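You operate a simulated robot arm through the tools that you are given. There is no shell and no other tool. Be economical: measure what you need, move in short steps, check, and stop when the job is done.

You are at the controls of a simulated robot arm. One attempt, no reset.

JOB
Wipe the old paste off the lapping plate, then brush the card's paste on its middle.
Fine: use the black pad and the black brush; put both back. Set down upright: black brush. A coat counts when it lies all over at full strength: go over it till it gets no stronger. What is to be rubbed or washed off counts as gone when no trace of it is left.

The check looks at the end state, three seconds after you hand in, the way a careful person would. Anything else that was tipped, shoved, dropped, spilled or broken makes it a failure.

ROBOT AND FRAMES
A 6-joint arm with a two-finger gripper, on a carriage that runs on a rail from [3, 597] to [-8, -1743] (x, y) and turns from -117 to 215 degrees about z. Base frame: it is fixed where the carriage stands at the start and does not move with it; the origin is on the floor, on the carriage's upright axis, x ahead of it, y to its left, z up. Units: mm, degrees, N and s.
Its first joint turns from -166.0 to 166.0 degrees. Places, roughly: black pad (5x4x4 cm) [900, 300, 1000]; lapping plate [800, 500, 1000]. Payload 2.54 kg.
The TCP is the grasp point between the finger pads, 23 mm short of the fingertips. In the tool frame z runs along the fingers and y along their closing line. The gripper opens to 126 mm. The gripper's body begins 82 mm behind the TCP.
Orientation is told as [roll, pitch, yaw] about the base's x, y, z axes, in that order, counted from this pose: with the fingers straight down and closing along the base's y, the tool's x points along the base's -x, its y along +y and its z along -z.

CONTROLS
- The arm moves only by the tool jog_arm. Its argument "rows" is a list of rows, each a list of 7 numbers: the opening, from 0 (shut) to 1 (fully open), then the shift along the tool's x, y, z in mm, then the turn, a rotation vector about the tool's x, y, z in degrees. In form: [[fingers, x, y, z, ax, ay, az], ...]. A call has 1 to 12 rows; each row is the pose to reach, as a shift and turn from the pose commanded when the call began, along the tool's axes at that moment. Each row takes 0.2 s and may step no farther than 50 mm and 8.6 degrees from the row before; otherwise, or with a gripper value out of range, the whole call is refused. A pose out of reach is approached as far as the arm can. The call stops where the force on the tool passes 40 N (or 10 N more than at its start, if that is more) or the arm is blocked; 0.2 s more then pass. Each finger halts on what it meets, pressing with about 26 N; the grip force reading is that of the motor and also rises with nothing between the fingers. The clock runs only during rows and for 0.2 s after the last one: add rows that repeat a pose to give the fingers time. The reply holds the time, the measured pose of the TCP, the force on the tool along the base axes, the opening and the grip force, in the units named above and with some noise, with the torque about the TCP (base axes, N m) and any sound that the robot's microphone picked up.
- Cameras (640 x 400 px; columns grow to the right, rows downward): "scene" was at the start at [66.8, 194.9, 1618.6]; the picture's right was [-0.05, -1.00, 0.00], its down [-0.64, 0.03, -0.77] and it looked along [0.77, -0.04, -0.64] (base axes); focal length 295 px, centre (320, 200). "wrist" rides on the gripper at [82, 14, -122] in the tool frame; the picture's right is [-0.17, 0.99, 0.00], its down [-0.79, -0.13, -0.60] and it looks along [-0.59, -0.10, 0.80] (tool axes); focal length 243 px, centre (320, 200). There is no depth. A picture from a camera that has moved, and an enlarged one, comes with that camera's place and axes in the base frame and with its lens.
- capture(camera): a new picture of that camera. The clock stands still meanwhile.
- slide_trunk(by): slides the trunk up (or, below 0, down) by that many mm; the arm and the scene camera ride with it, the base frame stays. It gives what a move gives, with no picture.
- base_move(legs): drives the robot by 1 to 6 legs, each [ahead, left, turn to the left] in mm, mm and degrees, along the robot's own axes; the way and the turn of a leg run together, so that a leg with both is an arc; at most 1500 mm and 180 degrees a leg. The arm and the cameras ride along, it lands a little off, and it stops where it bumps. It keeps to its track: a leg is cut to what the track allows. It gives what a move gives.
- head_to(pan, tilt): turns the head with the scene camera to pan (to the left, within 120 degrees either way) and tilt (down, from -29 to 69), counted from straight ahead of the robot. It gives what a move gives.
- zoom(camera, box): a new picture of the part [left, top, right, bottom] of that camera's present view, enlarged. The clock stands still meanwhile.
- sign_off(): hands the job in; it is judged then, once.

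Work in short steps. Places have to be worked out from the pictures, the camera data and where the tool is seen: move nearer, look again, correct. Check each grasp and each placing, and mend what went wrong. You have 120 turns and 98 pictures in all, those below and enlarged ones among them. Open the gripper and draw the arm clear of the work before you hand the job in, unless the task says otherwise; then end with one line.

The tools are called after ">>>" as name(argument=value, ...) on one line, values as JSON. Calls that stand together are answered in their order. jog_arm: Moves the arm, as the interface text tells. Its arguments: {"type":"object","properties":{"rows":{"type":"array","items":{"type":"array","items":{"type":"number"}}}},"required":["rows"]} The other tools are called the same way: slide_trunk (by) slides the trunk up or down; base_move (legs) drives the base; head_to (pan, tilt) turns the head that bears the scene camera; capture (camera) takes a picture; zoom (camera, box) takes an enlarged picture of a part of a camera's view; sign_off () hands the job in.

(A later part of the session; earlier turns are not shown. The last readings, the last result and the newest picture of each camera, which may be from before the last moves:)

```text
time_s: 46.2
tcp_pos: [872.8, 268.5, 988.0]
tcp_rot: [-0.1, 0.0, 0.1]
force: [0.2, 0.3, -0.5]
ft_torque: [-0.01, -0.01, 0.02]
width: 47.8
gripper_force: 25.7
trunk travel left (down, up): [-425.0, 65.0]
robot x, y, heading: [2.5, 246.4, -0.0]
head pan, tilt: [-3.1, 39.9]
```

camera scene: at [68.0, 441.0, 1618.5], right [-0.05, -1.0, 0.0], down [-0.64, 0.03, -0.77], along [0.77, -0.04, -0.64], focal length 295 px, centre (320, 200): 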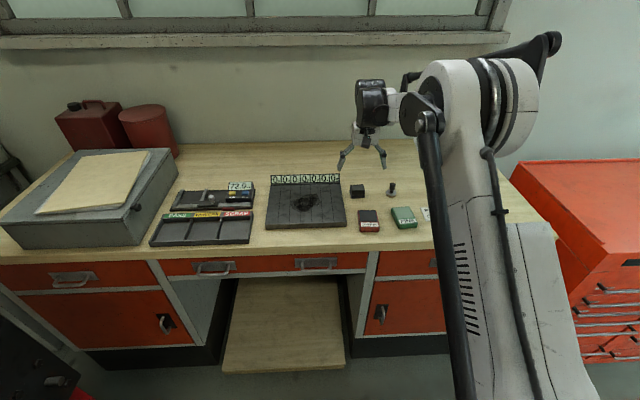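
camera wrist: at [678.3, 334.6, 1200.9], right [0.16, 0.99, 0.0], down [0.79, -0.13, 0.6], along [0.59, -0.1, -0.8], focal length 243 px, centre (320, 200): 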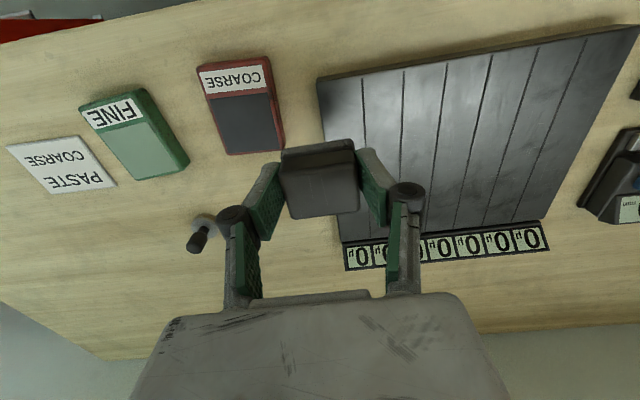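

>>> jog_arm(rows=[[0, 0, 0, 0.7, 0, 0, 0], [0, 0, 0, 1.2, 0, 0, 0]])

```text
time_s: 46.8
tcp_pos: [873.1, 269.6, 987.0]
tcp_rot: [0.0, 0.0, 0.1]
force: [0.8, -0.6, 0.0]
ft_torque: [0.0, -0.03, 0.01]
width: 47.9
gripper_force: 25.6
trunk travel left (down, up): [-425.0, 65.0]
robot x, y, heading: [3.7, 246.0, -0.0]
head pan, tilt: [-3.1, 39.9]
```

>>> jog_arm(rows=[[0, 0, 0, 0.6, 0, 0, 0], [0, 0, 0, 0.6, 0, 0, 0], [0.56, 0, 0, 0.6, 0, 0, 0], [0.56, 0, 0, 0.6, 0, 0, 0], [0.56, 0, 0, -30, 0, 0, 0], [0.56, 0, 0, -70, 0, 0, 0], [0.56, 0, 0, -110, 0, 0, 0], [0.56, 0, 0, -110, 0, 0, 0]])

>>> zoom(camera="scene", box=[318, 155, 446, 235])

>>> capture(camera="wrist")

```text
time_s: 48.6
tcp_pos: [872.5, 268.1, 1095.1]
tcp_rot: [-0.1, 0.0, 0.2]
force: [-0.4, -0.2, 1.1]
ft_torque: [-0.01, -0.03, -0.03]
width: 70.9
gripper_force: 0.1
trunk travel left (down, up): [-425.0, 65.0]
robot x, y, heading: [2.2, 249.2, -0.0]
head pan, tilt: [-3.1, 39.9]
```

```text
5.00 times, centred on (382, 195) of scene
camera zoom: at [67.2, 440.9, 1618.6], right [-0.05, -1.0, 0.0], down [-0.64, 0.03, -0.77], along [0.77, -0.04, -0.64], focal length 1473 px, centre (10, 225)
```

zoom: 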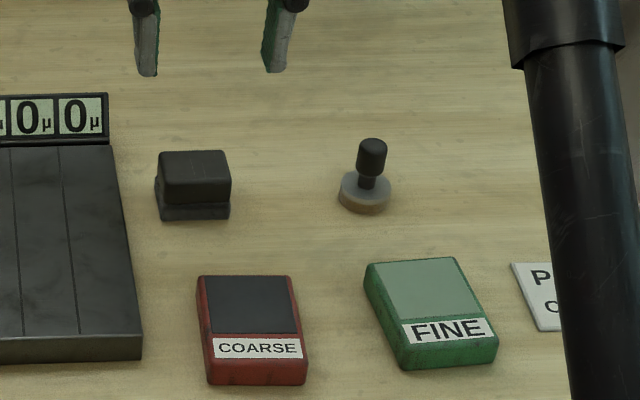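

```text
61 pictures are left
camera wrist: at [789.4, 281.3, 1216.7], right [0.16, 0.99, 0.0], down [0.79, -0.13, 0.6], along [0.59, -0.1, -0.8], focal length 243 px, centre (320, 200)
```

wrist: 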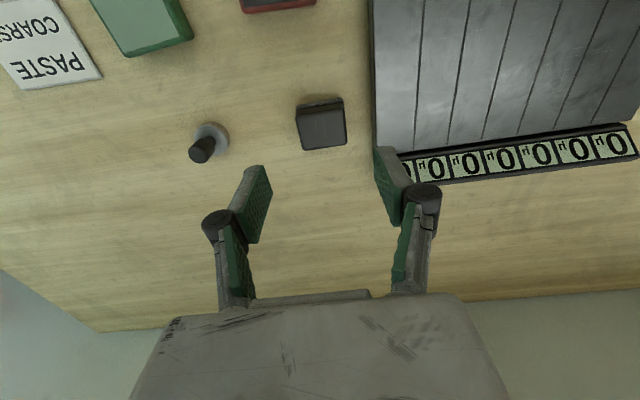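

Pad is back upright. Now the brush: handle top estimated near (866, 154, 1016). Move above it and look.

>>> jog_arm(rows=[[0.56, 1, -40, 0, 0, 0, 0], [0.5, 2, -80, 0, 0, 0, 0], [0.5, 4, -117, 5, 0, 0, 0], [0.5, 4, -117, 30, 0, 0, 0], [0.5, 4, -117, 30, 0, 0, 0]])

>>> zoom(camera="wrist", box=[200, 80, 440, 230])

>>> zoom(camera="scene", box=[350, 140, 430, 190])

```text
time_s: 49.8
tcp_pos: [869.9, 149.6, 1065.2]
tcp_rot: [0.1, -0.1, 0.1]
force: [-0.2, -0.2, -0.3]
ft_torque: [-0.02, 0.01, -0.01]
width: 63.1
gripper_force: 0.0
trunk travel left (down, up): [-425.0, 65.0]
robot x, y, heading: [2.5, 249.9, 0.3]
head pan, tilt: [-3.1, 39.9]
```

```text
2.67 times, centred on (320, 155) of wrist
camera zoom: at [787.5, 162.7, 1186.7], right [0.16, 0.99, 0.0], down [0.79, -0.13, 0.6], along [0.59, -0.1, -0.8], focal length 647 px, centre (320, 320)
```

zoom: 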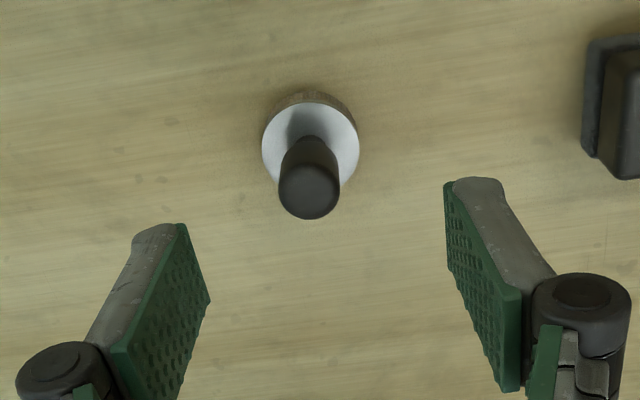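

```text
8.00 times, centred on (390, 165) of scene
camera zoom: at [68.1, 441.1, 1618.6], right [-0.05, -1.0, 0.0], down [-0.64, 0.03, -0.77], along [0.77, -0.04, -0.64], focal length 2357 px, centre (-240, 480)
```

zoom: 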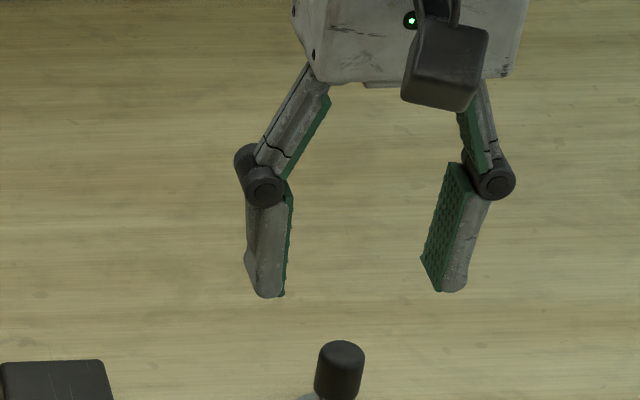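

Handle is roughly between the fingers. I lower to TCP ~1004 and check the centring before closing.

>>> jog_arm(rows=[[0.45, 1, 0, 20, 0, 0, 0], [0.45, 1, 0, 45, 0, 0, 0], [0.45, 1, 0, 60, 0, 0, 0], [0.45, 1, 0, 60, 0, 0, 0]])

>>> zoom(camera="wrist", box=[200, 80, 440, 230])

>>> zoom(camera="scene", box=[350, 150, 430, 200])

```text
time_s: 50.8
tcp_pos: [869.4, 151.7, 1004.7]
tcp_rot: [0.0, -0.1, 0.2]
force: [0.3, -0.8, -0.4]
ft_torque: [0.01, -0.03, 0.05]
width: 56.8
gripper_force: 0.1
trunk travel left (down, up): [-425.0, 65.0]
robot x, y, heading: [1.0, 244.2, 0.0]
head pan, tilt: [-3.1, 39.9]
```

```text
2.67 times, centred on (320, 155) of wrist
camera zoom: at [786.8, 165.7, 1126.5], right [0.16, 0.99, 0.0], down [0.79, -0.13, 0.6], along [0.59, -0.1, -0.8], focal length 647 px, centre (320, 320)
```

zoom: 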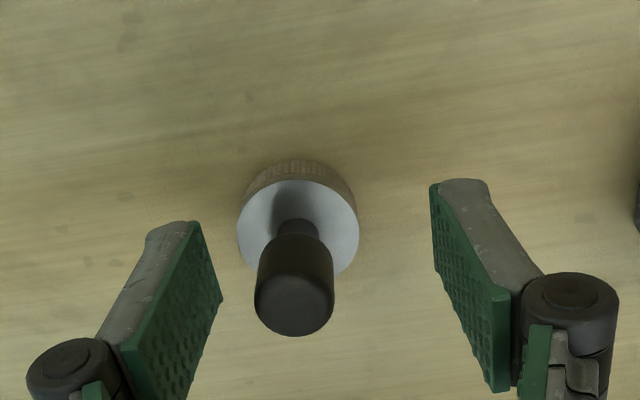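

```text
8.00 times, centred on (390, 175) of scene
camera zoom: at [67.8, 440.9, 1618.6], right [-0.05, -1.0, 0.0], down [-0.64, 0.03, -0.77], along [0.77, -0.04, -0.64], focal length 2357 px, centre (-240, 400)
```

zoom: 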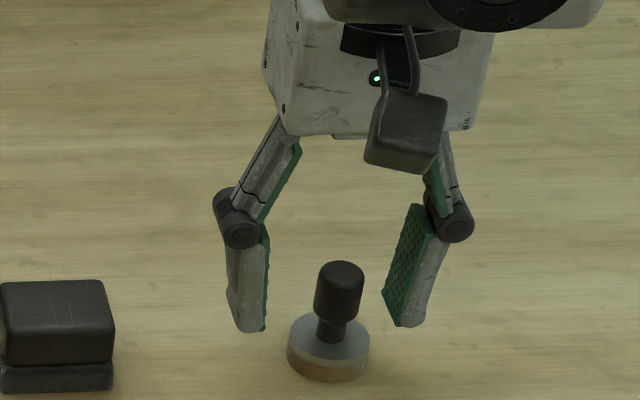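

The handle lies ~4.5 mm to −y of the centre; correct that and close.

>>> jog_arm(rows=[[0.45, 2, -4.5, 0, 0, 0, 0], [0.3, 2, -4.5, 0, 0, 0, 0], [0.15, 2, -4.5, 0, 0, 0, 0], [0, 2, -4.5, 0, 0, 0, 0], [0, 2, -4.5, 0, 0, 0, 0], [0, 2, -4.5, 0, 0, 0, 0]])

>>> zoom(camera="wrist", box=[200, 80, 440, 230])

>>> zoom(camera="scene", box=[350, 150, 430, 200])

```text
time_s: 52.2
tcp_pos: [868.7, 146.9, 1006.2]
tcp_rot: [0.0, 0.0, 0.1]
force: [-0.4, 0.8, 0.2]
ft_torque: [-0.01, 0.0, 0.02]
width: 19.8
gripper_force: 25.7
trunk travel left (down, up): [-425.0, 65.0]
robot x, y, heading: [-2.0, 249.6, 0.2]
head pan, tilt: [-3.1, 39.9]
```

```text
2.67 times, centred on (320, 155) of wrist
camera zoom: at [785.4, 160.4, 1127.5], right [0.16, 0.99, 0.0], down [0.79, -0.13, 0.6], along [0.59, -0.1, -0.8], focal length 647 px, centre (320, 320)
```

zoom: 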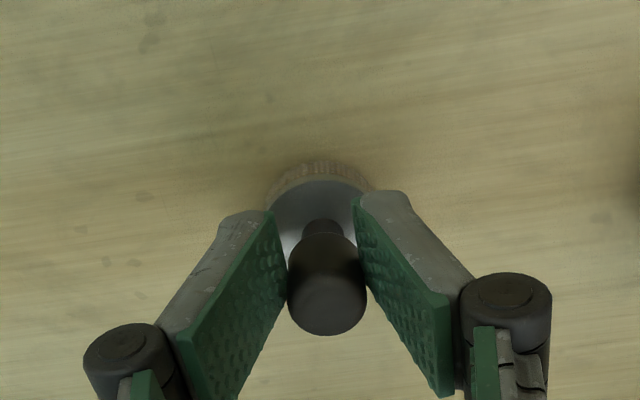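

```text
8.00 times, centred on (390, 175) of scene
camera zoom: at [67.6, 440.9, 1618.6], right [-0.05, -1.0, 0.0], down [-0.64, 0.03, -0.77], along [0.77, -0.04, -0.64], focal length 2357 px, centre (-240, 400)
```

zoom: 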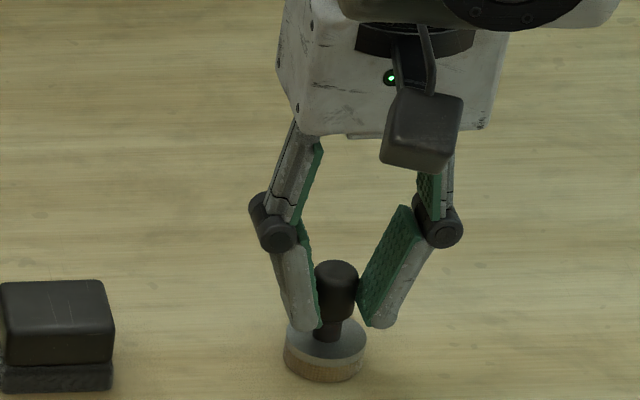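

Gripped at 19.8 mm. Lift slightly to test and look.

>>> jog_arm(rows=[[0, 0, 0, -5, 0, 0, 0], [0, 0, 0, -12, 0, 0, 0], [0, 0, 0, -20, 0, 0, 0], [0, 0, 0, -20, 0, 0, 0]])

>>> zoom(camera="scene", box=[350, 150, 430, 200])

```text
time_s: 53.2
tcp_pos: [868.2, 148.4, 1026.8]
tcp_rot: [-0.1, 0.0, 0.0]
force: [-0.6, -0.1, 0.1]
ft_torque: [0.0, 0.03, 0.02]
width: 20.0
gripper_force: 25.8
trunk travel left (down, up): [-425.0, 65.0]
robot x, y, heading: [1.9, 247.3, 0.2]
head pan, tilt: [-3.1, 39.9]
```

```text
8.00 times, centred on (390, 175) of scene
camera zoom: at [67.5, 440.9, 1618.6], right [-0.05, -1.0, 0.0], down [-0.64, 0.03, -0.77], along [0.77, -0.04, -0.64], focal length 2357 px, centre (-240, 400)
```

zoom: 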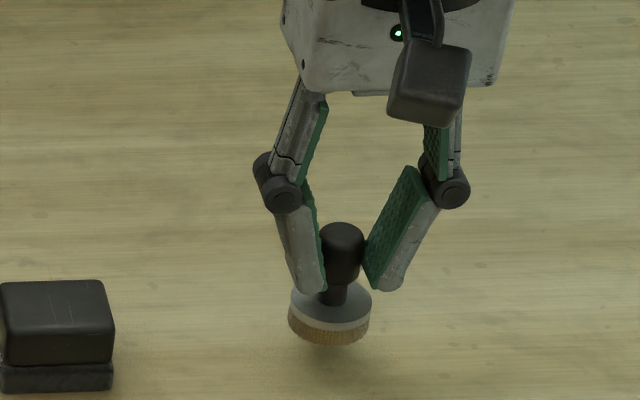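

Brush hangs held upright. The coarse tin's paste centre is ≈ (748, 252). Carry the brush over it at safe height.

>>> jog_arm(rows=[[0, 0, 0, -25, 0, 0, 0], [0, 15, 10, -50, 0, 0, 0], [0, 45, 30, -55, 0, 0, 0], [0, 75, 60, -55, 0, 0, 0], [0, 100, 85, -55, 0, 0, 0], [0, 119, 104, -50, 0, 0, 0], [0, 119, 104, -35, 0, 0, 0], [0, 119, 104, -35, 0, 0, 0]])

>>> capture(camera="wrist")

>>> zoom(camera="scene", box=[320, 160, 416, 220])

```text
time_s: 55.0
tcp_pos: [750.0, 252.9, 1062.2]
tcp_rot: [-0.1, -0.1, 0.1]
force: [0.8, 0.3, -0.3]
ft_torque: [0.0, 0.03, 0.01]
width: 20.2
gripper_force: 26.2
trunk travel left (down, up): [-425.0, 65.0]
robot x, y, heading: [2.9, 247.1, 0.4]
head pan, tilt: [-3.1, 39.9]
```

```text
53 pictures are left
camera wrist: at [667.9, 266.6, 1183.8], right [0.16, 0.99, 0.0], down [0.79, -0.13, 0.6], along [0.59, -0.1, -0.8], focal length 243 px, centre (320, 200)
```

wrist: 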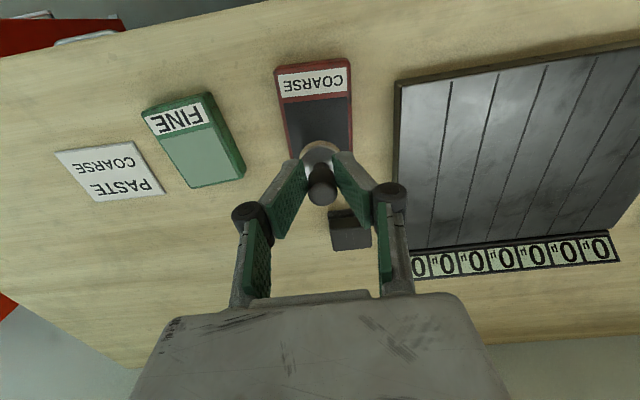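

```text
6.67 times, centred on (368, 190) of scene
camera zoom: at [68.1, 440.8, 1618.6], right [-0.05, -1.0, 0.0], down [-0.64, 0.03, -0.77], along [0.77, -0.04, -0.64], focal length 1964 px, centre (0, 267)
```

zoom: 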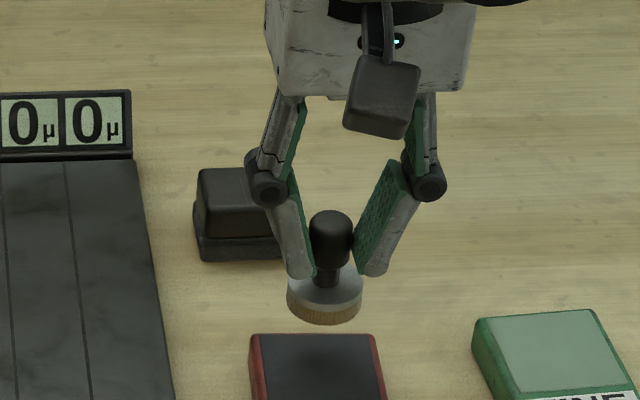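

Aligned; shift x −5 and lower toward the paste.

>>> jog_arm(rows=[[0, 5, 0, 15, 0, 0, 0], [0, 5, 0, 28, 0, 0, 0], [0, 5, 0, 34, 0, 0, 0], [0, 5, 0, 36, 0, 0, 0]])

>>> zoom(camera="scene", box=[320, 170, 416, 230])

```text
time_s: 56.0
tcp_pos: [743.8, 251.4, 1027.7]
tcp_rot: [0.0, -0.2, 0.0]
force: [4.7, -3.1, 22.0]
ft_torque: [-0.05, -0.44, -0.01]
width: 19.9
gripper_force: 26.0
trunk travel left (down, up): [-425.0, 65.0]
robot x, y, heading: [2.9, 245.8, 0.0]
head pan, tilt: [-3.1, 39.9]
```

```text
6.67 times, centred on (368, 200) of scene
camera zoom: at [66.5, 440.6, 1619.0], right [-0.05, -1.0, 0.0], down [-0.64, 0.03, -0.77], along [0.77, -0.04, -0.64], focal length 1964 px, centre (0, 200)
```

zoom: 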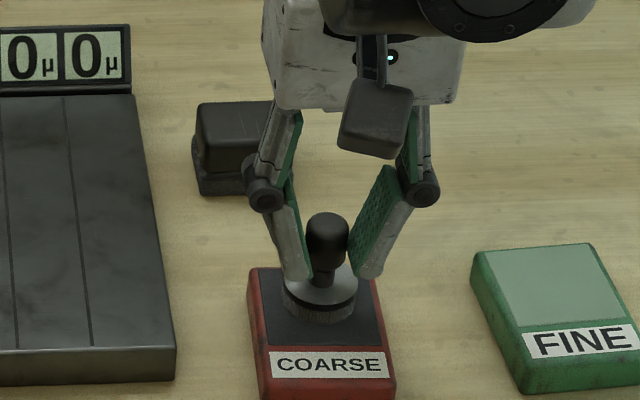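

Contact made at TCP ≈1028 with 22 N. I'll lift straight off (no sliding, so the tin is not shoved) and inspect.

>>> jog_arm(rows=[[0, 0, 0, -1, 0, 0, 0], [0, 0, 0, -1, 0, 0, 0], [0, 0, 0, -15, 0, 0, 0], [0, 0, 0, -50, 0, 0, 0], [0, 0, 0, -50, 0, 0, 0]])

>>> zoom(camera="scene", box=[320, 155, 416, 215])

```text
time_s: 57.2
tcp_pos: [741.4, 251.4, 1075.7]
tcp_rot: [-0.1, 0.0, 0.1]
force: [0.3, 0.3, -0.3]
ft_torque: [-0.01, -0.02, 0.02]
width: 20.3
gripper_force: 25.8
trunk travel left (down, up): [-425.0, 65.0]
robot x, y, heading: [2.9, 245.3, 0.1]
head pan, tilt: [-3.1, 39.9]
```

```text
6.67 times, centred on (368, 185) of scene
camera zoom: at [67.2, 440.9, 1618.6], right [-0.05, -1.0, 0.0], down [-0.64, 0.03, -0.77], along [0.77, -0.04, -0.64], focal length 1964 px, centre (0, 300)
```

zoom: 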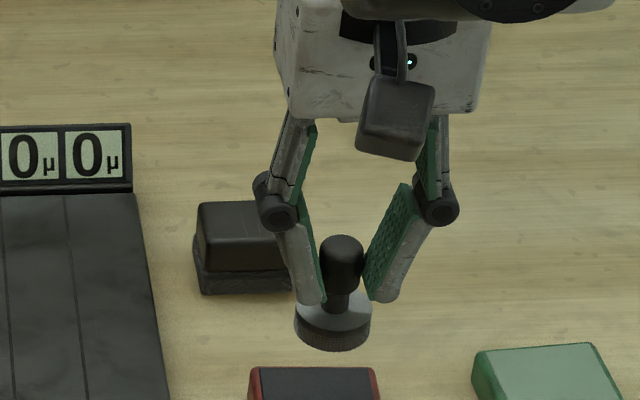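

The brush is loaded with dark paste. Carry it over the plate's centre (825, 449).

>>> jog_arm(rows=[[0, -10, 30, 0, 0, 0, 0], [0, -25, 70, 0, 0, 0, 0], [0, -45, 110, 0, 0, 0, 0], [0, -65, 150, 0, 0, 0, 0], [0, -80, 185, 0, 0, 0, 0], [0, -84, 198, 0, 0, 0, 0], [0, -84, 198, 20, 0, 0, 0], [0, -84, 198, 36, 0, 0, 0], [0, -84, 198, 36, 0, 0, 0]])

>>> zoom(camera="scene", box=[258, 165, 354, 225])

>>> capture(camera="wrist")

```text
time_s: 59.2
tcp_pos: [827.6, 451.6, 1040.1]
tcp_rot: [0.0, -0.1, 0.1]
force: [0.8, -0.2, -1.1]
ft_torque: [0.0, 0.0, -0.01]
width: 20.1
gripper_force: 25.9
trunk travel left (down, up): [-425.0, 65.0]
robot x, y, heading: [0.8, 248.9, 0.4]
head pan, tilt: [-3.1, 39.9]
```

```text
6.67 times, centred on (306, 195) of scene
camera zoom: at [67.7, 440.9, 1618.6], right [-0.05, -1.0, 0.0], down [-0.64, 0.03, -0.77], along [0.77, -0.04, -0.64], focal length 1964 px, centre (413, 233)
```

zoom: 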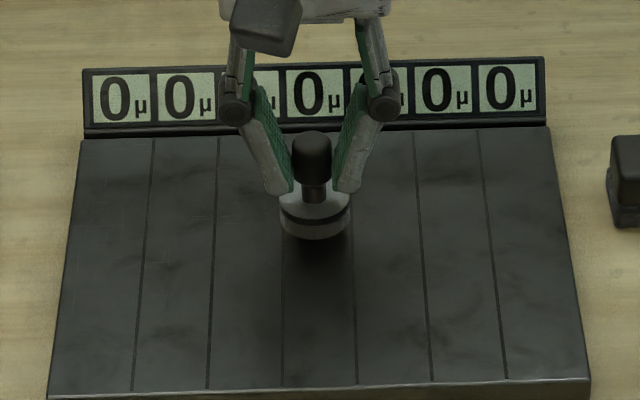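

```text
48 pictures are left
camera wrist: at [743.9, 465.0, 1160.6], right [0.16, 0.99, 0.0], down [0.79, -0.13, 0.6], along [0.59, -0.1, -0.8], focal length 243 px, centre (320, 200)
```

wrist: 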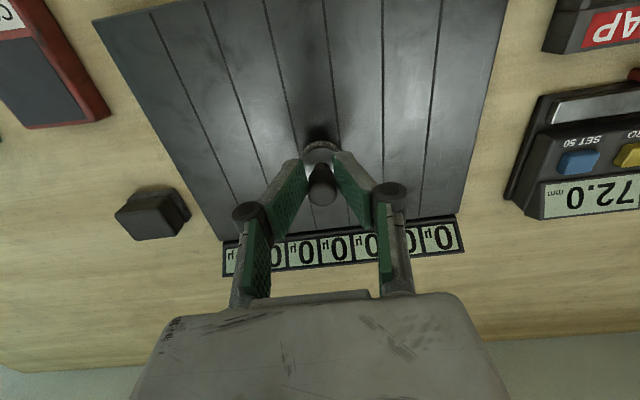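

Brush is over the central strip. Lower to contact gently.

>>> jog_arm(rows=[[0, 0, 0, 5, 0, 0, 0], [0, 0, 0, 9, 0, 0, 0], [0, 0, 0, 11, 0, 0, 0]])

```text
time_s: 60.0
tcp_pos: [827.6, 449.6, 1029.8]
tcp_rot: [0.0, -0.3, 0.2]
force: [3.6, 2.0, 12.5]
ft_torque: [0.13, -0.25, -0.03]
width: 20.0
gripper_force: 25.8
trunk travel left (down, up): [-425.0, 65.0]
robot x, y, heading: [3.6, 245.7, 0.1]
head pan, tilt: [-3.1, 39.9]
```

Contact at 12 N. Ease off slightly and make a small trial stroke along x, then look at mark and readouts.

>>> jog_arm(rows=[[0, 0, 0, -0.4, 0, 0, 0], [0, 8, 0, -0.4, 0, 0, 0], [0, 16, 0, -0.4, 0, 0, 0], [0, 24, 0, -0.4, 0, 0, 0], [0, 12, 0, -0.4, 0, 0, 0], [0, 0, 0, -0.4, 0, 0, 0], [0, -12, 0, -0.4, 0, 0, 0], [0, -24, 0, -0.4, 0, 0, 0]])

>>> zoom(camera="scene", box=[258, 165, 354, 225])

```text
time_s: 61.8
tcp_pos: [849.9, 449.0, 1029.7]
tcp_rot: [0.0, -0.1, 0.1]
force: [0.4, 0.2, -0.1]
ft_torque: [-0.01, 0.02, -0.04]
width: 19.9
gripper_force: 26.4
trunk travel left (down, up): [-425.0, 65.0]
robot x, y, heading: [1.7, 249.6, 0.2]
head pan, tilt: [-3.1, 39.9]
```

```text
6.67 times, centred on (306, 195) of scene
camera zoom: at [67.5, 440.9, 1618.6], right [-0.05, -1.0, 0.0], down [-0.64, 0.03, -0.77], along [0.77, -0.04, -0.64], focal length 1964 px, centre (413, 233)
```

zoom: 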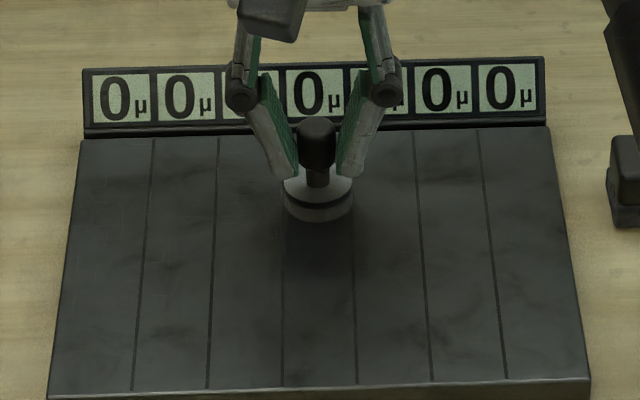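

Contact was lost along the way. Press about 1.5 mm lower, checking force.

>>> jog_arm(rows=[[0, 0, 0, 1, 0, 0, 0], [0, 0, 0, 1.7, 0, 0, 0]])

```text
time_s: 62.4
tcp_pos: [850.3, 449.4, 1029.1]
tcp_rot: [0.0, -0.3, 0.0]
force: [8.0, 1.7, 21.2]
ft_torque: [0.07, -0.57, 0.01]
width: 19.9
gripper_force: 26.1
trunk travel left (down, up): [-425.0, 65.0]
robot x, y, heading: [1.3, 248.0, -0.0]
head pan, tilt: [-3.1, 39.9]
```

>>> jog_arm(rows=[[0, 0, 0, -0.4, 0, 0, 0], [0, 10, 0, -0.6, 0, 0, 0], [0, 20, 0, -0.8, 0, 0, 0], [0, 30, 0, -0.9, 0, 0, 0], [0, 40, 0, -1, 0, 0, 0], [0, 50, 0, -1.1, 0, 0, 0]])

>>> zoom(camera="scene", box=[258, 165, 354, 225])

```text
time_s: 63.8
tcp_pos: [800.7, 448.8, 1028.4]
tcp_rot: [0.0, -0.2, 0.2]
force: [0.4, 0.7, 8.4]
ft_torque: [0.02, 0.0, -0.02]
width: 19.6
gripper_force: 25.8
trunk travel left (down, up): [-425.0, 65.0]
robot x, y, heading: [1.6, 245.6, 0.0]
head pan, tilt: [-3.1, 39.9]
```

```text
6.67 times, centred on (306, 195) of scene
camera zoom: at [67.1, 440.8, 1618.5], right [-0.05, -1.0, 0.0], down [-0.64, 0.03, -0.77], along [0.77, -0.04, -0.64], focal length 1964 px, centre (413, 233)
```

zoom: 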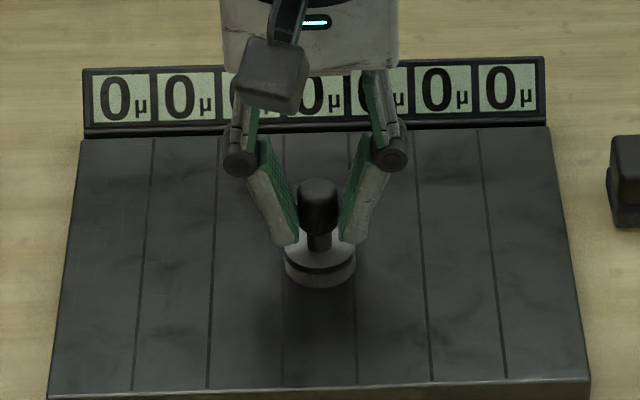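

Not clear whether paste is being laid. Lift and swing aside to look.

>>> jog_arm(rows=[[0, 0, 0, -15, 0, 0, 0], [0, 20, -40, -45, 0, 0, 0], [0, 40, -80, -48, 0, 0, 0], [0, 55, -125, -48, 0, 0, 0], [0, 57, -165, -48, 0, 0, 0], [0, 57, -197, -48, 0, 0, 0]])

>>> zoom(camera="scene", box=[258, 165, 354, 225])

>>> capture(camera="wrist")

```text
refused: row 2 steps farther than a row can; nothing moved
```

```text
6.67 times, centred on (306, 195) of scene
camera zoom: at [67.1, 440.8, 1618.5], right [-0.05, -1.0, 0.0], down [-0.64, 0.03, -0.77], along [0.77, -0.04, -0.64], focal length 1964 px, centre (413, 233)
```

zoom: 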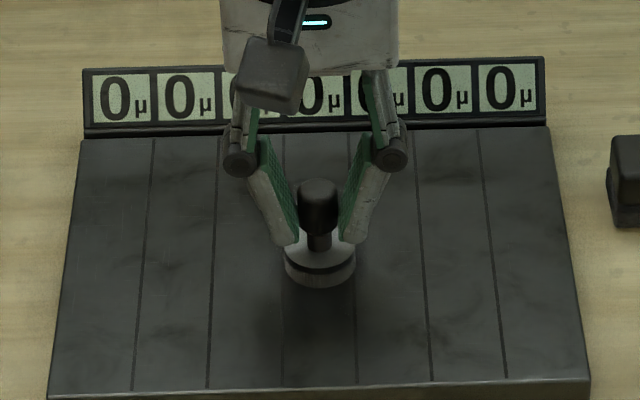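

```text
44 pictures are left
camera wrist: at [717.9, 462.8, 1150.2], right [0.16, 0.99, 0.0], down [0.79, -0.13, 0.6], along [0.59, -0.1, -0.8], focal length 243 px, centre (320, 200)
```

wrist: 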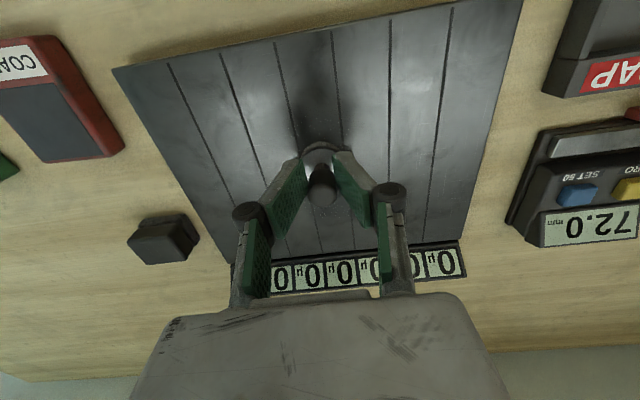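

>>> jog_arm(rows=[[0, 0, 0, -20, 0, 0, 0], [0, 10, -20, -48, 0, 0, 0], [0, 25, -60, -48, 0, 0, 0], [0, 40, -100, -48, 0, 0, 0], [0, 50, -140, -48, 0, 0, 0], [0, 57, -170, -48, 0, 0, 0], [0, 57, -197, -48, 0, 0, 0]])

>>> zoom(camera="scene", box=[258, 165, 370, 235])

>>> capture(camera="wrist")

```text
time_s: 65.4
tcp_pos: [742.6, 252.8, 1073.4]
tcp_rot: [-0.1, -0.1, 0.1]
force: [-0.3, -0.4, -1.1]
ft_torque: [0.01, 0.01, 0.0]
width: 19.9
gripper_force: 26.3
trunk travel left (down, up): [-425.0, 65.0]
robot x, y, heading: [2.9, 248.6, 0.0]
head pan, tilt: [-3.1, 39.9]
```

```text
5.71 times, centred on (314, 200) of scene
camera zoom: at [67.6, 440.8, 1618.6], right [-0.05, -1.0, 0.0], down [-0.64, 0.03, -0.77], along [0.77, -0.04, -0.64], focal length 1683 px, centre (354, 200)
```

zoom: 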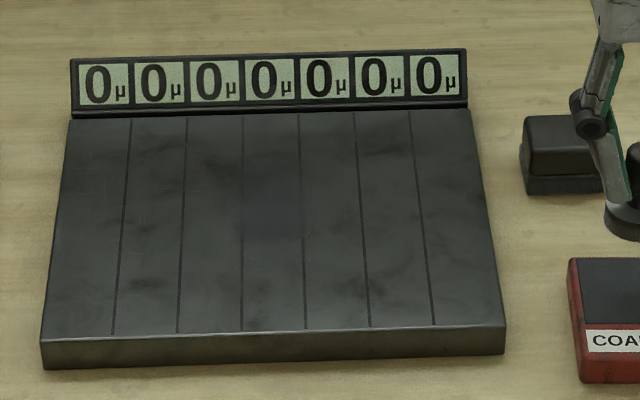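

```text
42 pictures are left
camera wrist: at [659.5, 265.8, 1195.7], right [0.16, 0.99, 0.0], down [0.79, -0.13, 0.6], along [0.59, -0.1, -0.8], focal length 243 px, centre (320, 200)
```

wrist: 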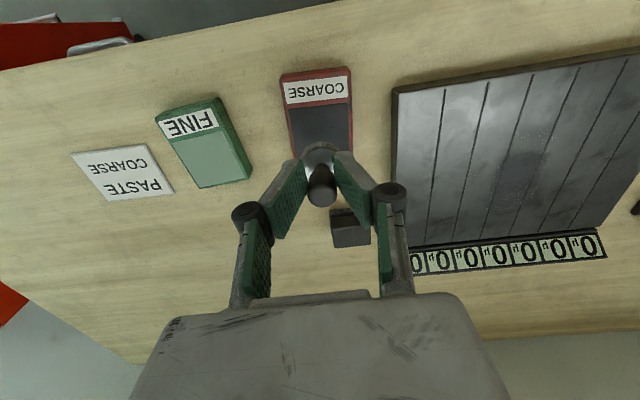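

>>> zoom(camera="wrist", box=[400, 50, 640, 250])

>>> zoom(camera="scene", box=[280, 182, 336, 217])

```text
2.00 times, centred on (520, 150) of wrist
camera zoom: at [659.5, 265.8, 1195.7], right [0.16, 0.99, 0.0], down [0.79, -0.13, 0.6], along [0.59, -0.1, -0.8], focal length 485 px, centre (-80, 300)
```

zoom: 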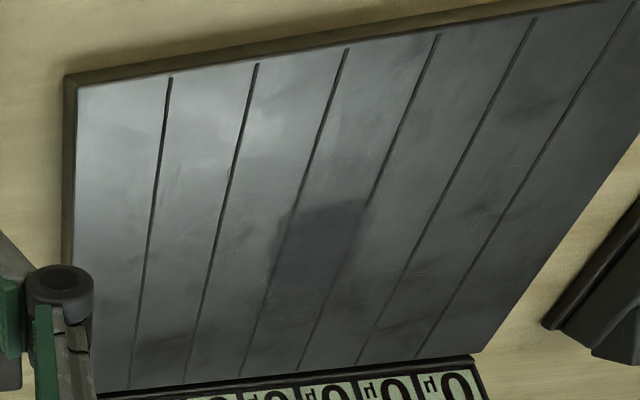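

```text
11.43 times, centred on (308, 200) of scene
camera zoom: at [67.6, 440.8, 1618.6], right [-0.05, -1.0, 0.0], down [-0.64, 0.03, -0.77], along [0.77, -0.04, -0.64], focal length 3367 px, centre (457, 206)
```

zoom: 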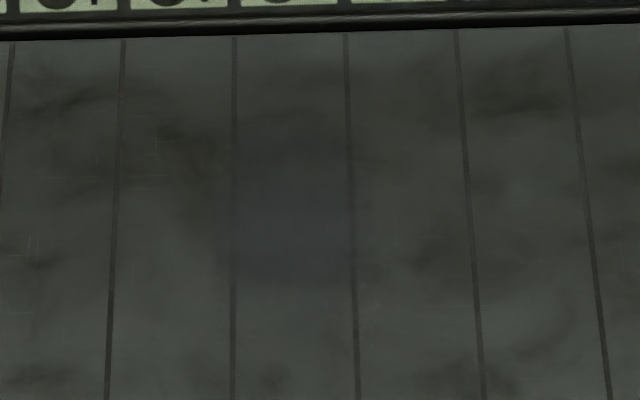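

A translucent coat is laid; it needs more passes. I'm right over the tin, so re-dip first with a light press.

>>> jog_arm(rows=[[0, 0, 0, 20, 0, 0, 0], [0, 0, 0, 38, 0, 0, 0], [0, 0, 0, 43, 0, 0, 0], [0, 0, 0, 44.5, 0, 0, 0], [0, 0, 0, 45.5, 0, 0, 0]])

```text
time_s: 66.6
tcp_pos: [744.1, 251.5, 1031.2]
tcp_rot: [0.0, -0.1, 0.1]
force: [-0.1, -0.4, -0.3]
ft_torque: [-0.02, 0.02, -0.01]
width: 19.8
gripper_force: 26.2
trunk travel left (down, up): [-425.0, 65.0]
robot x, y, heading: [4.7, 244.9, 0.1]
head pan, tilt: [-3.1, 39.9]
```

>>> jog_arm(rows=[[0, 0, 0, 1.2, 0, 0, 0], [0, 0, 0, 2.4, 0, 0, 0], [0, 0, 0, 2.4, 0, 0, 0]])

```text
time_s: 67.4
tcp_pos: [744.4, 252.9, 1029.1]
tcp_rot: [-0.1, -0.1, 0.1]
force: [0.4, 0.6, 0.1]
ft_torque: [-0.01, 0.0, -0.01]
width: 19.8
gripper_force: 25.8
trunk travel left (down, up): [-425.0, 65.0]
robot x, y, heading: [1.9, 246.3, 0.2]
head pan, tilt: [-3.1, 39.9]
```

>>> jog_arm(rows=[[0, 0, 0, 0.8, 0, 0, 0], [0, 0, 0, 1.6, 0, 0, 0], [0, 0, 0, 1.6, 0, 0, 0]])

```text
time_s: 68.2
tcp_pos: [744.4, 253.7, 1027.5]
tcp_rot: [-0.1, -0.1, 0.1]
force: [0.1, 0.9, 1.2]
ft_torque: [0.0, -0.02, 0.01]
width: 19.8
gripper_force: 25.8
trunk travel left (down, up): [-425.0, 65.0]
robot x, y, heading: [0.5, 244.7, 0.0]
head pan, tilt: [-3.1, 39.9]
```

>>> jog_arm(rows=[[0, 0, 0, 0.8, 0, 0, 0], [0, 0, 0, 0.8, 0, 0, 0]])

>>> jog_arm(rows=[[0, 0, 0, -25, 0, 0, 0], [0, 0, 0, -48, 0, 0, 0], [0, -10, 40, -48, 0, 0, 0], [0, -30, 80, -48, 0, 0, 0], [0, -50, 120, -48, 0, 0, 0], [0, -68, 155, -48, 0, 0, 0], [0, -80, 180, -48, 0, 0, 0], [0, -85, 180, -20, 0, 0, 0], [0, -85, 180, -4, 0, 0, 0]])

```text
time_s: 68.8
tcp_pos: [743.7, 251.5, 1026.9]
tcp_rot: [0.1, -0.2, 0.1]
force: [8.6, 0.7, 22.0]
ft_torque: [0.01, -0.53, 0.02]
width: 19.8
gripper_force: 25.8
trunk travel left (down, up): [-425.0, 65.0]
robot x, y, heading: [1.0, 248.1, 0.1]
head pan, tilt: [-3.1, 39.9]
```

```text
time_s: 70.8
tcp_pos: [828.2, 432.9, 1027.3]
tcp_rot: [0.1, -0.2, 0.0]
force: [3.6, 1.3, 17.8]
ft_torque: [0.09, -0.19, 0.0]
width: 20.0
gripper_force: 26.0
trunk travel left (down, up): [-425.0, 65.0]
robot x, y, heading: [-3.1, 245.6, -0.1]
head pan, tilt: [-3.1, 39.9]
```

In contact at (828, 433) with 18 N. Now brush lanes along y over the middle area.

>>> jog_arm(rows=[[0, 0, -15, -0.4, 0, 0, 0], [0, 0, 0, -0.4, 0, 0, 0], [0, 0, 17, -0.4, 0, 0, 0], [0, 0, 34, -0.4, 0, 0, 0], [0, 0, 50, -0.4, 0, 0, 0], [0, -15, 50, -0.2, 0, 0, 0], [0, -15, 34, -0.2, 0, 0, 0], [0, -15, 17, -0.2, 0, 0, 0], [0, -15, 0, -0.2, 0, 0, 0], [0, -15, -15, -0.2, 0, 0, 0]])

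>>> jog_arm(rows=[[0, -14, 0, 0.2, 0, 0, 0], [0, -14, 16, 0.2, 0, 0, 0], [0, -14, 32, 0.2, 0, 0, 0], [0, -14, 48, 0.2, 0, 0, 0], [0, -14, 65, 0.2, 0, 0, 0], [0, 1, 65, 0, 0, 0, 0], [0, 15, 65, -0.2, 0, 0, 0], [0, 30, 65, -0.4, 0, 0, 0], [0, 45, 65, -0.6, 0, 0, 0]])

>>> jog_arm(rows=[[0, 0, -16, 0, 0, 0, 0], [0, 0, -32, 0, 0, 0, 0], [0, 0, -48, 0, 0, 0, 0], [0, 0, -65, 0, 0, 0, 0], [0, -15, -65, 0.2, 0, 0, 0], [0, -15, -48, 0.2, 0, 0, 0], [0, -15, -32, 0.2, 0, 0, 0], [0, -15, -16, 0.2, 0, 0, 0], [0, -15, 0, 0.2, 0, 0, 0]])

>>> zoom(camera="scene", box=[258, 165, 354, 225])

```text
time_s: 73.0
tcp_pos: [844.0, 416.6, 1030.3]
tcp_rot: [0.0, 0.0, 0.2]
force: [0.7, -0.2, -1.3]
ft_torque: [-0.01, 0.01, 0.04]
width: 20.1
gripper_force: 25.6
trunk travel left (down, up): [-425.0, 65.0]
robot x, y, heading: [1.3, 245.2, -0.2]
head pan, tilt: [-3.1, 39.9]
```

```text
time_s: 75.0
tcp_pos: [798.2, 483.3, 1032.2]
tcp_rot: [0.0, 0.0, 0.1]
force: [0.1, 0.0, 0.2]
ft_torque: [0.0, 0.0, 0.01]
width: 19.9
gripper_force: 25.8
trunk travel left (down, up): [-425.0, 65.0]
robot x, y, heading: [1.6, 247.3, 0.2]
head pan, tilt: [-3.1, 39.9]
```

```text
time_s: 77.0
tcp_pos: [812.6, 484.2, 1031.5]
tcp_rot: [0.0, -0.1, 0.1]
force: [0.6, -0.1, -0.3]
ft_torque: [-0.03, -0.03, 0.01]
width: 20.0
gripper_force: 26.2
trunk travel left (down, up): [-425.0, 65.0]
robot x, y, heading: [-1.0, 244.7, 0.1]
head pan, tilt: [-3.1, 39.9]
```

```text
6.67 times, centred on (306, 195) of scene
camera zoom: at [67.6, 441.2, 1618.6], right [-0.05, -1.0, 0.0], down [-0.64, 0.03, -0.77], along [0.77, -0.04, -0.64], focal length 1964 px, centre (413, 233)
```

zoom: 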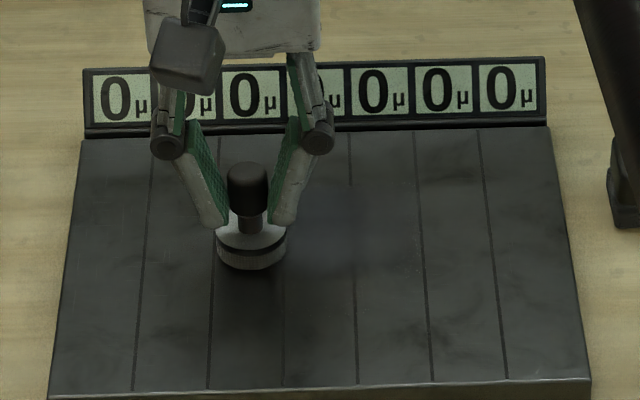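

The earlier contact was a dynamic overshoot; I'm now hovering. Lower until steady contact.

>>> jog_arm(rows=[[0, 0, 0, 1.2, 0, 0, 0], [0, 0, 0, 2.2, 0, 0, 0], [0, 0, 0, 2.2, 0, 0, 0]])

```text
time_s: 77.8
tcp_pos: [811.6, 482.3, 1029.1]
tcp_rot: [-0.1, -0.1, 0.2]
force: [-0.1, -0.2, -0.8]
ft_torque: [-0.04, -0.02, 0.01]
width: 19.8
gripper_force: 25.6
trunk travel left (down, up): [-425.0, 65.0]
robot x, y, heading: [0.4, 244.9, 0.3]
head pan, tilt: [-3.1, 39.9]
```

>>> jog_arm(rows=[[0, 0, 0, 0.8, 0, 0, 0], [0, 0, 0, 1.4, 0, 0, 0], [0, 0, 0, 1.4, 0, 0, 0]])

```text
time_s: 78.6
tcp_pos: [812.5, 482.8, 1028.4]
tcp_rot: [0.0, -0.3, 0.1]
force: [4.2, 1.9, 15.5]
ft_torque: [0.07, -0.24, 0.03]
width: 19.8
gripper_force: 26.2
trunk travel left (down, up): [-425.0, 65.0]
robot x, y, heading: [-0.5, 244.0, 0.2]
head pan, tilt: [-3.1, 39.9]
```

Steady 15 N now. Sweep one lane along −y and check that contact persists.

>>> jog_arm(rows=[[0, 0, -16, 0, 0, 0, 0], [0, 0, -32, 0, 0, 0, 0], [0, 0, -48, 0, 0, 0, 0], [0, 0, -66, 0, 0, 0, 0]])

>>> jog_arm(rows=[[0, -15, 0, 0.2, 0, 0, 0], [0, -15, 16, 0.2, 0, 0, 0], [0, -15, 32, 0.2, 0, 0, 0], [0, -15, 48, 0.2, 0, 0, 0], [0, -15, 66, 0.2, 0, 0, 0]])

```text
time_s: 79.6
tcp_pos: [811.6, 416.7, 1028.2]
tcp_rot: [0.0, -0.1, 0.0]
force: [0.2, 2.5, 17.9]
ft_torque: [-0.02, -0.32, 0.05]
width: 19.9
gripper_force: 26.2
trunk travel left (down, up): [-425.0, 65.0]
robot x, y, heading: [3.1, 242.7, 0.2]
head pan, tilt: [-3.1, 39.9]
```

```text
time_s: 80.8
tcp_pos: [825.7, 482.7, 1027.6]
tcp_rot: [0.0, -0.2, 0.0]
force: [0.6, -6.4, 25.6]
ft_torque: [-0.15, -0.15, -0.07]
width: 20.3
gripper_force: 26.3
trunk travel left (down, up): [-425.0, 65.0]
robot x, y, heading: [-1.5, 248.1, 0.2]
head pan, tilt: [-3.1, 39.9]
```

>>> jog_arm(rows=[[0, -15, 0, 0, 0, 0, 0], [0, -15, -16, 0, 0, 0, 0], [0, -15, -32, 0, 0, 0, 0], [0, -15, -48, 0, 0, 0, 0], [0, -15, -66, 0, 0, 0, 0], [0, -30, -66, 0.1, 0, 0, 0], [0, -30, -48, 0.1, 0, 0, 0], [0, -30, -32, 0.1, 0, 0, 0], [0, -30, -16, 0.1, 0, 0, 0], [0, -30, 0, 0.1, 0, 0, 0]])

>>> jog_arm(rows=[[0, 15, 0, -0.2, 0, 0, 0], [0, 30, 0, -0.4, 0, 0, 0], [0, 45, 0, -0.6, 0, 0, 0], [0, 60, 0, -0.8, 0, 0, 0], [0, 60, -16, -0.8, 0, 0, 0], [0, 60, -32, -0.8, 0, 0, 0], [0, 60, -48, -0.8, 0, 0, 0], [0, 60, -66, -0.8, 0, 0, 0]])

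>>> jog_arm(rows=[[0, 0, 0, -20, 0, 0, 0], [0, 5, -20, -48, 0, 0, 0], [0, 20, -60, -48, 0, 0, 0], [0, 35, -100, -48, 0, 0, 0], [0, 45, -140, -48, 0, 0, 0], [0, 50, -165, -48, 0, 0, 0]])

>>> zoom(camera="scene", box=[258, 165, 354, 225])

>>> zoom(camera="wrist", box=[400, 50, 640, 250])

```text
time_s: 83.0
tcp_pos: [856.8, 483.2, 1027.2]
tcp_rot: [0.0, -0.1, 0.1]
force: [-1.3, -1.1, 6.0]
ft_torque: [0.01, 0.04, 0.03]
width: 19.7
gripper_force: 25.4
trunk travel left (down, up): [-425.0, 65.0]
robot x, y, heading: [1.8, 248.3, 0.2]
head pan, tilt: [-3.1, 39.9]
```

```text
time_s: 84.8
tcp_pos: [797.6, 418.1, 1028.8]
tcp_rot: [-0.1, -0.1, 0.1]
force: [0.8, -0.1, -0.4]
ft_torque: [0.04, 0.02, 0.01]
width: 20.0
gripper_force: 25.5
trunk travel left (down, up): [-425.0, 65.0]
robot x, y, heading: [2.0, 247.6, 0.2]
head pan, tilt: [-3.1, 39.9]
```

```text
time_s: 86.2
tcp_pos: [749.9, 250.0, 1077.0]
tcp_rot: [-0.1, -0.1, 0.1]
force: [-0.1, 0.0, -0.7]
ft_torque: [0.01, -0.01, -0.01]
width: 20.2
gripper_force: 25.7
trunk travel left (down, up): [-425.0, 65.0]
robot x, y, heading: [1.6, 246.6, -0.0]
head pan, tilt: [-3.1, 39.9]
```

```text
6.67 times, centred on (306, 195) of scene
camera zoom: at [67.6, 440.7, 1618.7], right [-0.05, -1.0, 0.0], down [-0.64, 0.03, -0.77], along [0.77, -0.04, -0.64], focal length 1964 px, centre (413, 233)
```

zoom: 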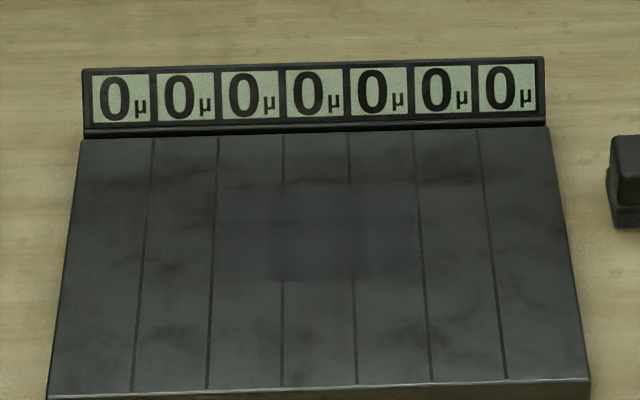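

```text
2.00 times, centred on (520, 150) of wrist
camera zoom: at [667.0, 264.2, 1197.8], right [0.16, 0.99, 0.0], down [0.79, -0.13, 0.6], along [0.59, -0.1, -0.8], focal length 485 px, centre (-80, 300)
```

zoom: 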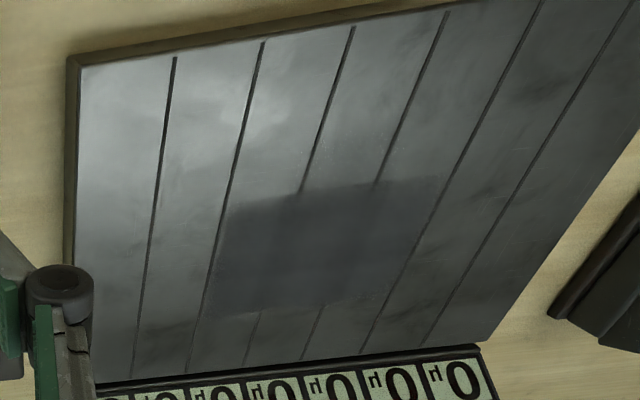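

Coat covers strips 3–5 with x ≈ 800–877; I should extend it nearer (to ~770) for symmetry and make a second pass. Re-dip first.

>>> jog_arm(rows=[[0, 6, 1, 20, 0, 0, 0], [0, 6, 2, 40, 0, 0, 0], [0, 6, 2, 46, 0, 0, 0], [0, 6, 2, 48, 0, 0, 0], [0, 6, 2, 49, 0, 0, 0], [0, 6, 2, 49, 0, 0, 0]])

```text
time_s: 87.6
tcp_pos: [743.0, 252.3, 1027.5]
tcp_rot: [-0.1, -0.1, 0.1]
force: [-0.1, 0.6, -0.9]
ft_torque: [-0.02, -0.01, -0.01]
width: 19.9
gripper_force: 26.1
trunk travel left (down, up): [-425.0, 65.0]
robot x, y, heading: [1.7, 246.1, 0.2]
head pan, tilt: [-3.1, 39.9]
```

>>> jog_arm(rows=[[0, 0, 0, 0.8, 0, 0, 0], [0, 0, 0, 1.6, 0, 0, 0], [0, 0, 0, 1.6, 0, 0, 0]])

```text
time_s: 88.4
tcp_pos: [741.7, 253.0, 1024.2]
tcp_rot: [0.1, 0.0, 0.1]
force: [-0.6, -1.3, 6.9]
ft_torque: [-0.09, 0.03, -0.02]
width: 19.9
gripper_force: 25.9
trunk travel left (down, up): [-425.0, 65.0]
robot x, y, heading: [3.0, 246.4, 0.1]
head pan, tilt: [-3.1, 39.9]
```

Dipped (7 N). Now go to the plate's near lane (795, 417).

>>> jog_arm(rows=[[0, 0, 0, -25, 0, 0, 0], [0, 0, 0, -50, 0, 0, 0], [0, -10, 40, -50, 0, 0, 0], [0, -25, 80, -50, 0, 0, 0], [0, -40, 120, -50, 0, 0, 0], [0, -50, 150, -50, 0, 0, 0], [0, -52, 164, -45, 0, 0, 0], [0, -52, 164, -20, 0, 0, 0], [0, -52, 164, -8, 0, 0, 0], [0, -52, 164, -5, 0, 0, 0], [0, -52, 164, -5, 0, 0, 0]])

>>> jog_arm(rows=[[0, 0, 0, 1, 0, 0, 0], [0, 0, 0, 2, 0, 0, 0], [0, 0, 0, 2, 0, 0, 0]])

```text
time_s: 90.8
tcp_pos: [793.8, 416.4, 1029.6]
tcp_rot: [0.0, -0.1, 0.2]
force: [0.4, 0.0, -1.3]
ft_torque: [-0.01, -0.01, -0.04]
width: 20.2
gripper_force: 25.9
trunk travel left (down, up): [-425.0, 65.0]
robot x, y, heading: [2.4, 245.9, -0.1]
head pan, tilt: [-3.1, 39.9]
```

```text
time_s: 91.6
tcp_pos: [796.5, 416.8, 1028.1]
tcp_rot: [0.0, -0.1, 0.2]
force: [1.0, 0.0, -0.2]
ft_torque: [-0.03, -0.02, -0.02]
width: 19.7
gripper_force: 26.0
trunk travel left (down, up): [-425.0, 65.0]
robot x, y, heading: [-0.4, 244.2, -0.1]
head pan, tilt: [-3.1, 39.9]
```

>>> jog_arm(rows=[[0, 0, 0, 0.8, 0, 0, 0], [0, 0, 0, 1.6, 0, 0, 0], [0, 0, 0, 1.6, 0, 0, 0]])

```text
time_s: 92.4
tcp_pos: [794.5, 416.7, 1025.9]
tcp_rot: [0.0, -0.2, 0.1]
force: [1.3, 0.3, 4.5]
ft_torque: [0.04, -0.04, -0.01]
width: 19.7
gripper_force: 26.0
trunk travel left (down, up): [-425.0, 65.0]
robot x, y, heading: [2.1, 246.4, 0.1]
head pan, tilt: [-3.1, 39.9]
```

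Light contact; add 0.7 mm and sweep lanes at x ≈ 795, 788, 803, 818.

>>> jog_arm(rows=[[0, 0, 0, 0.7, 0, 0, 0], [0, 0, 16, 0.7, 0, 0, 0], [0, 0, 32, 0.7, 0, 0, 0], [0, 0, 48, 0.7, 0, 0, 0], [0, 0, 66, 0.7, 0, 0, 0], [0, 7, 66, 0.7, 0, 0, 0], [0, 7, 48, 0.7, 0, 0, 0], [0, 7, 32, 0.7, 0, 0, 0], [0, 7, 16, 0.7, 0, 0, 0], [0, 7, 0, 0.7, 0, 0, 0]])

>>> jog_arm(rows=[[0, -15, 0, 0.2, 0, 0, 0], [0, -15, 16, 0.2, 0, 0, 0], [0, -15, 32, 0.2, 0, 0, 0], [0, -15, 48, 0.2, 0, 0, 0], [0, -15, 66, 0.2, 0, 0, 0]])

```text
time_s: 94.6
tcp_pos: [786.4, 418.3, 1026.8]
tcp_rot: [0.0, -0.1, 0.1]
force: [0.1, 5.1, 21.5]
ft_torque: [0.18, -0.12, 0.03]
width: 20.0
gripper_force: 25.8
trunk travel left (down, up): [-425.0, 65.0]
robot x, y, heading: [0.0, 244.1, 0.2]
head pan, tilt: [-3.1, 39.9]
```

```text
time_s: 95.8
tcp_pos: [801.3, 482.4, 1024.7]
tcp_rot: [-0.1, -0.3, 0.1]
force: [0.8, -4.2, 18.0]
ft_torque: [-0.09, -0.16, -0.02]
width: 19.8
gripper_force: 25.9
trunk travel left (down, up): [-425.0, 65.0]
robot x, y, heading: [2.2, 247.1, 0.2]
head pan, tilt: [-3.1, 39.9]
```

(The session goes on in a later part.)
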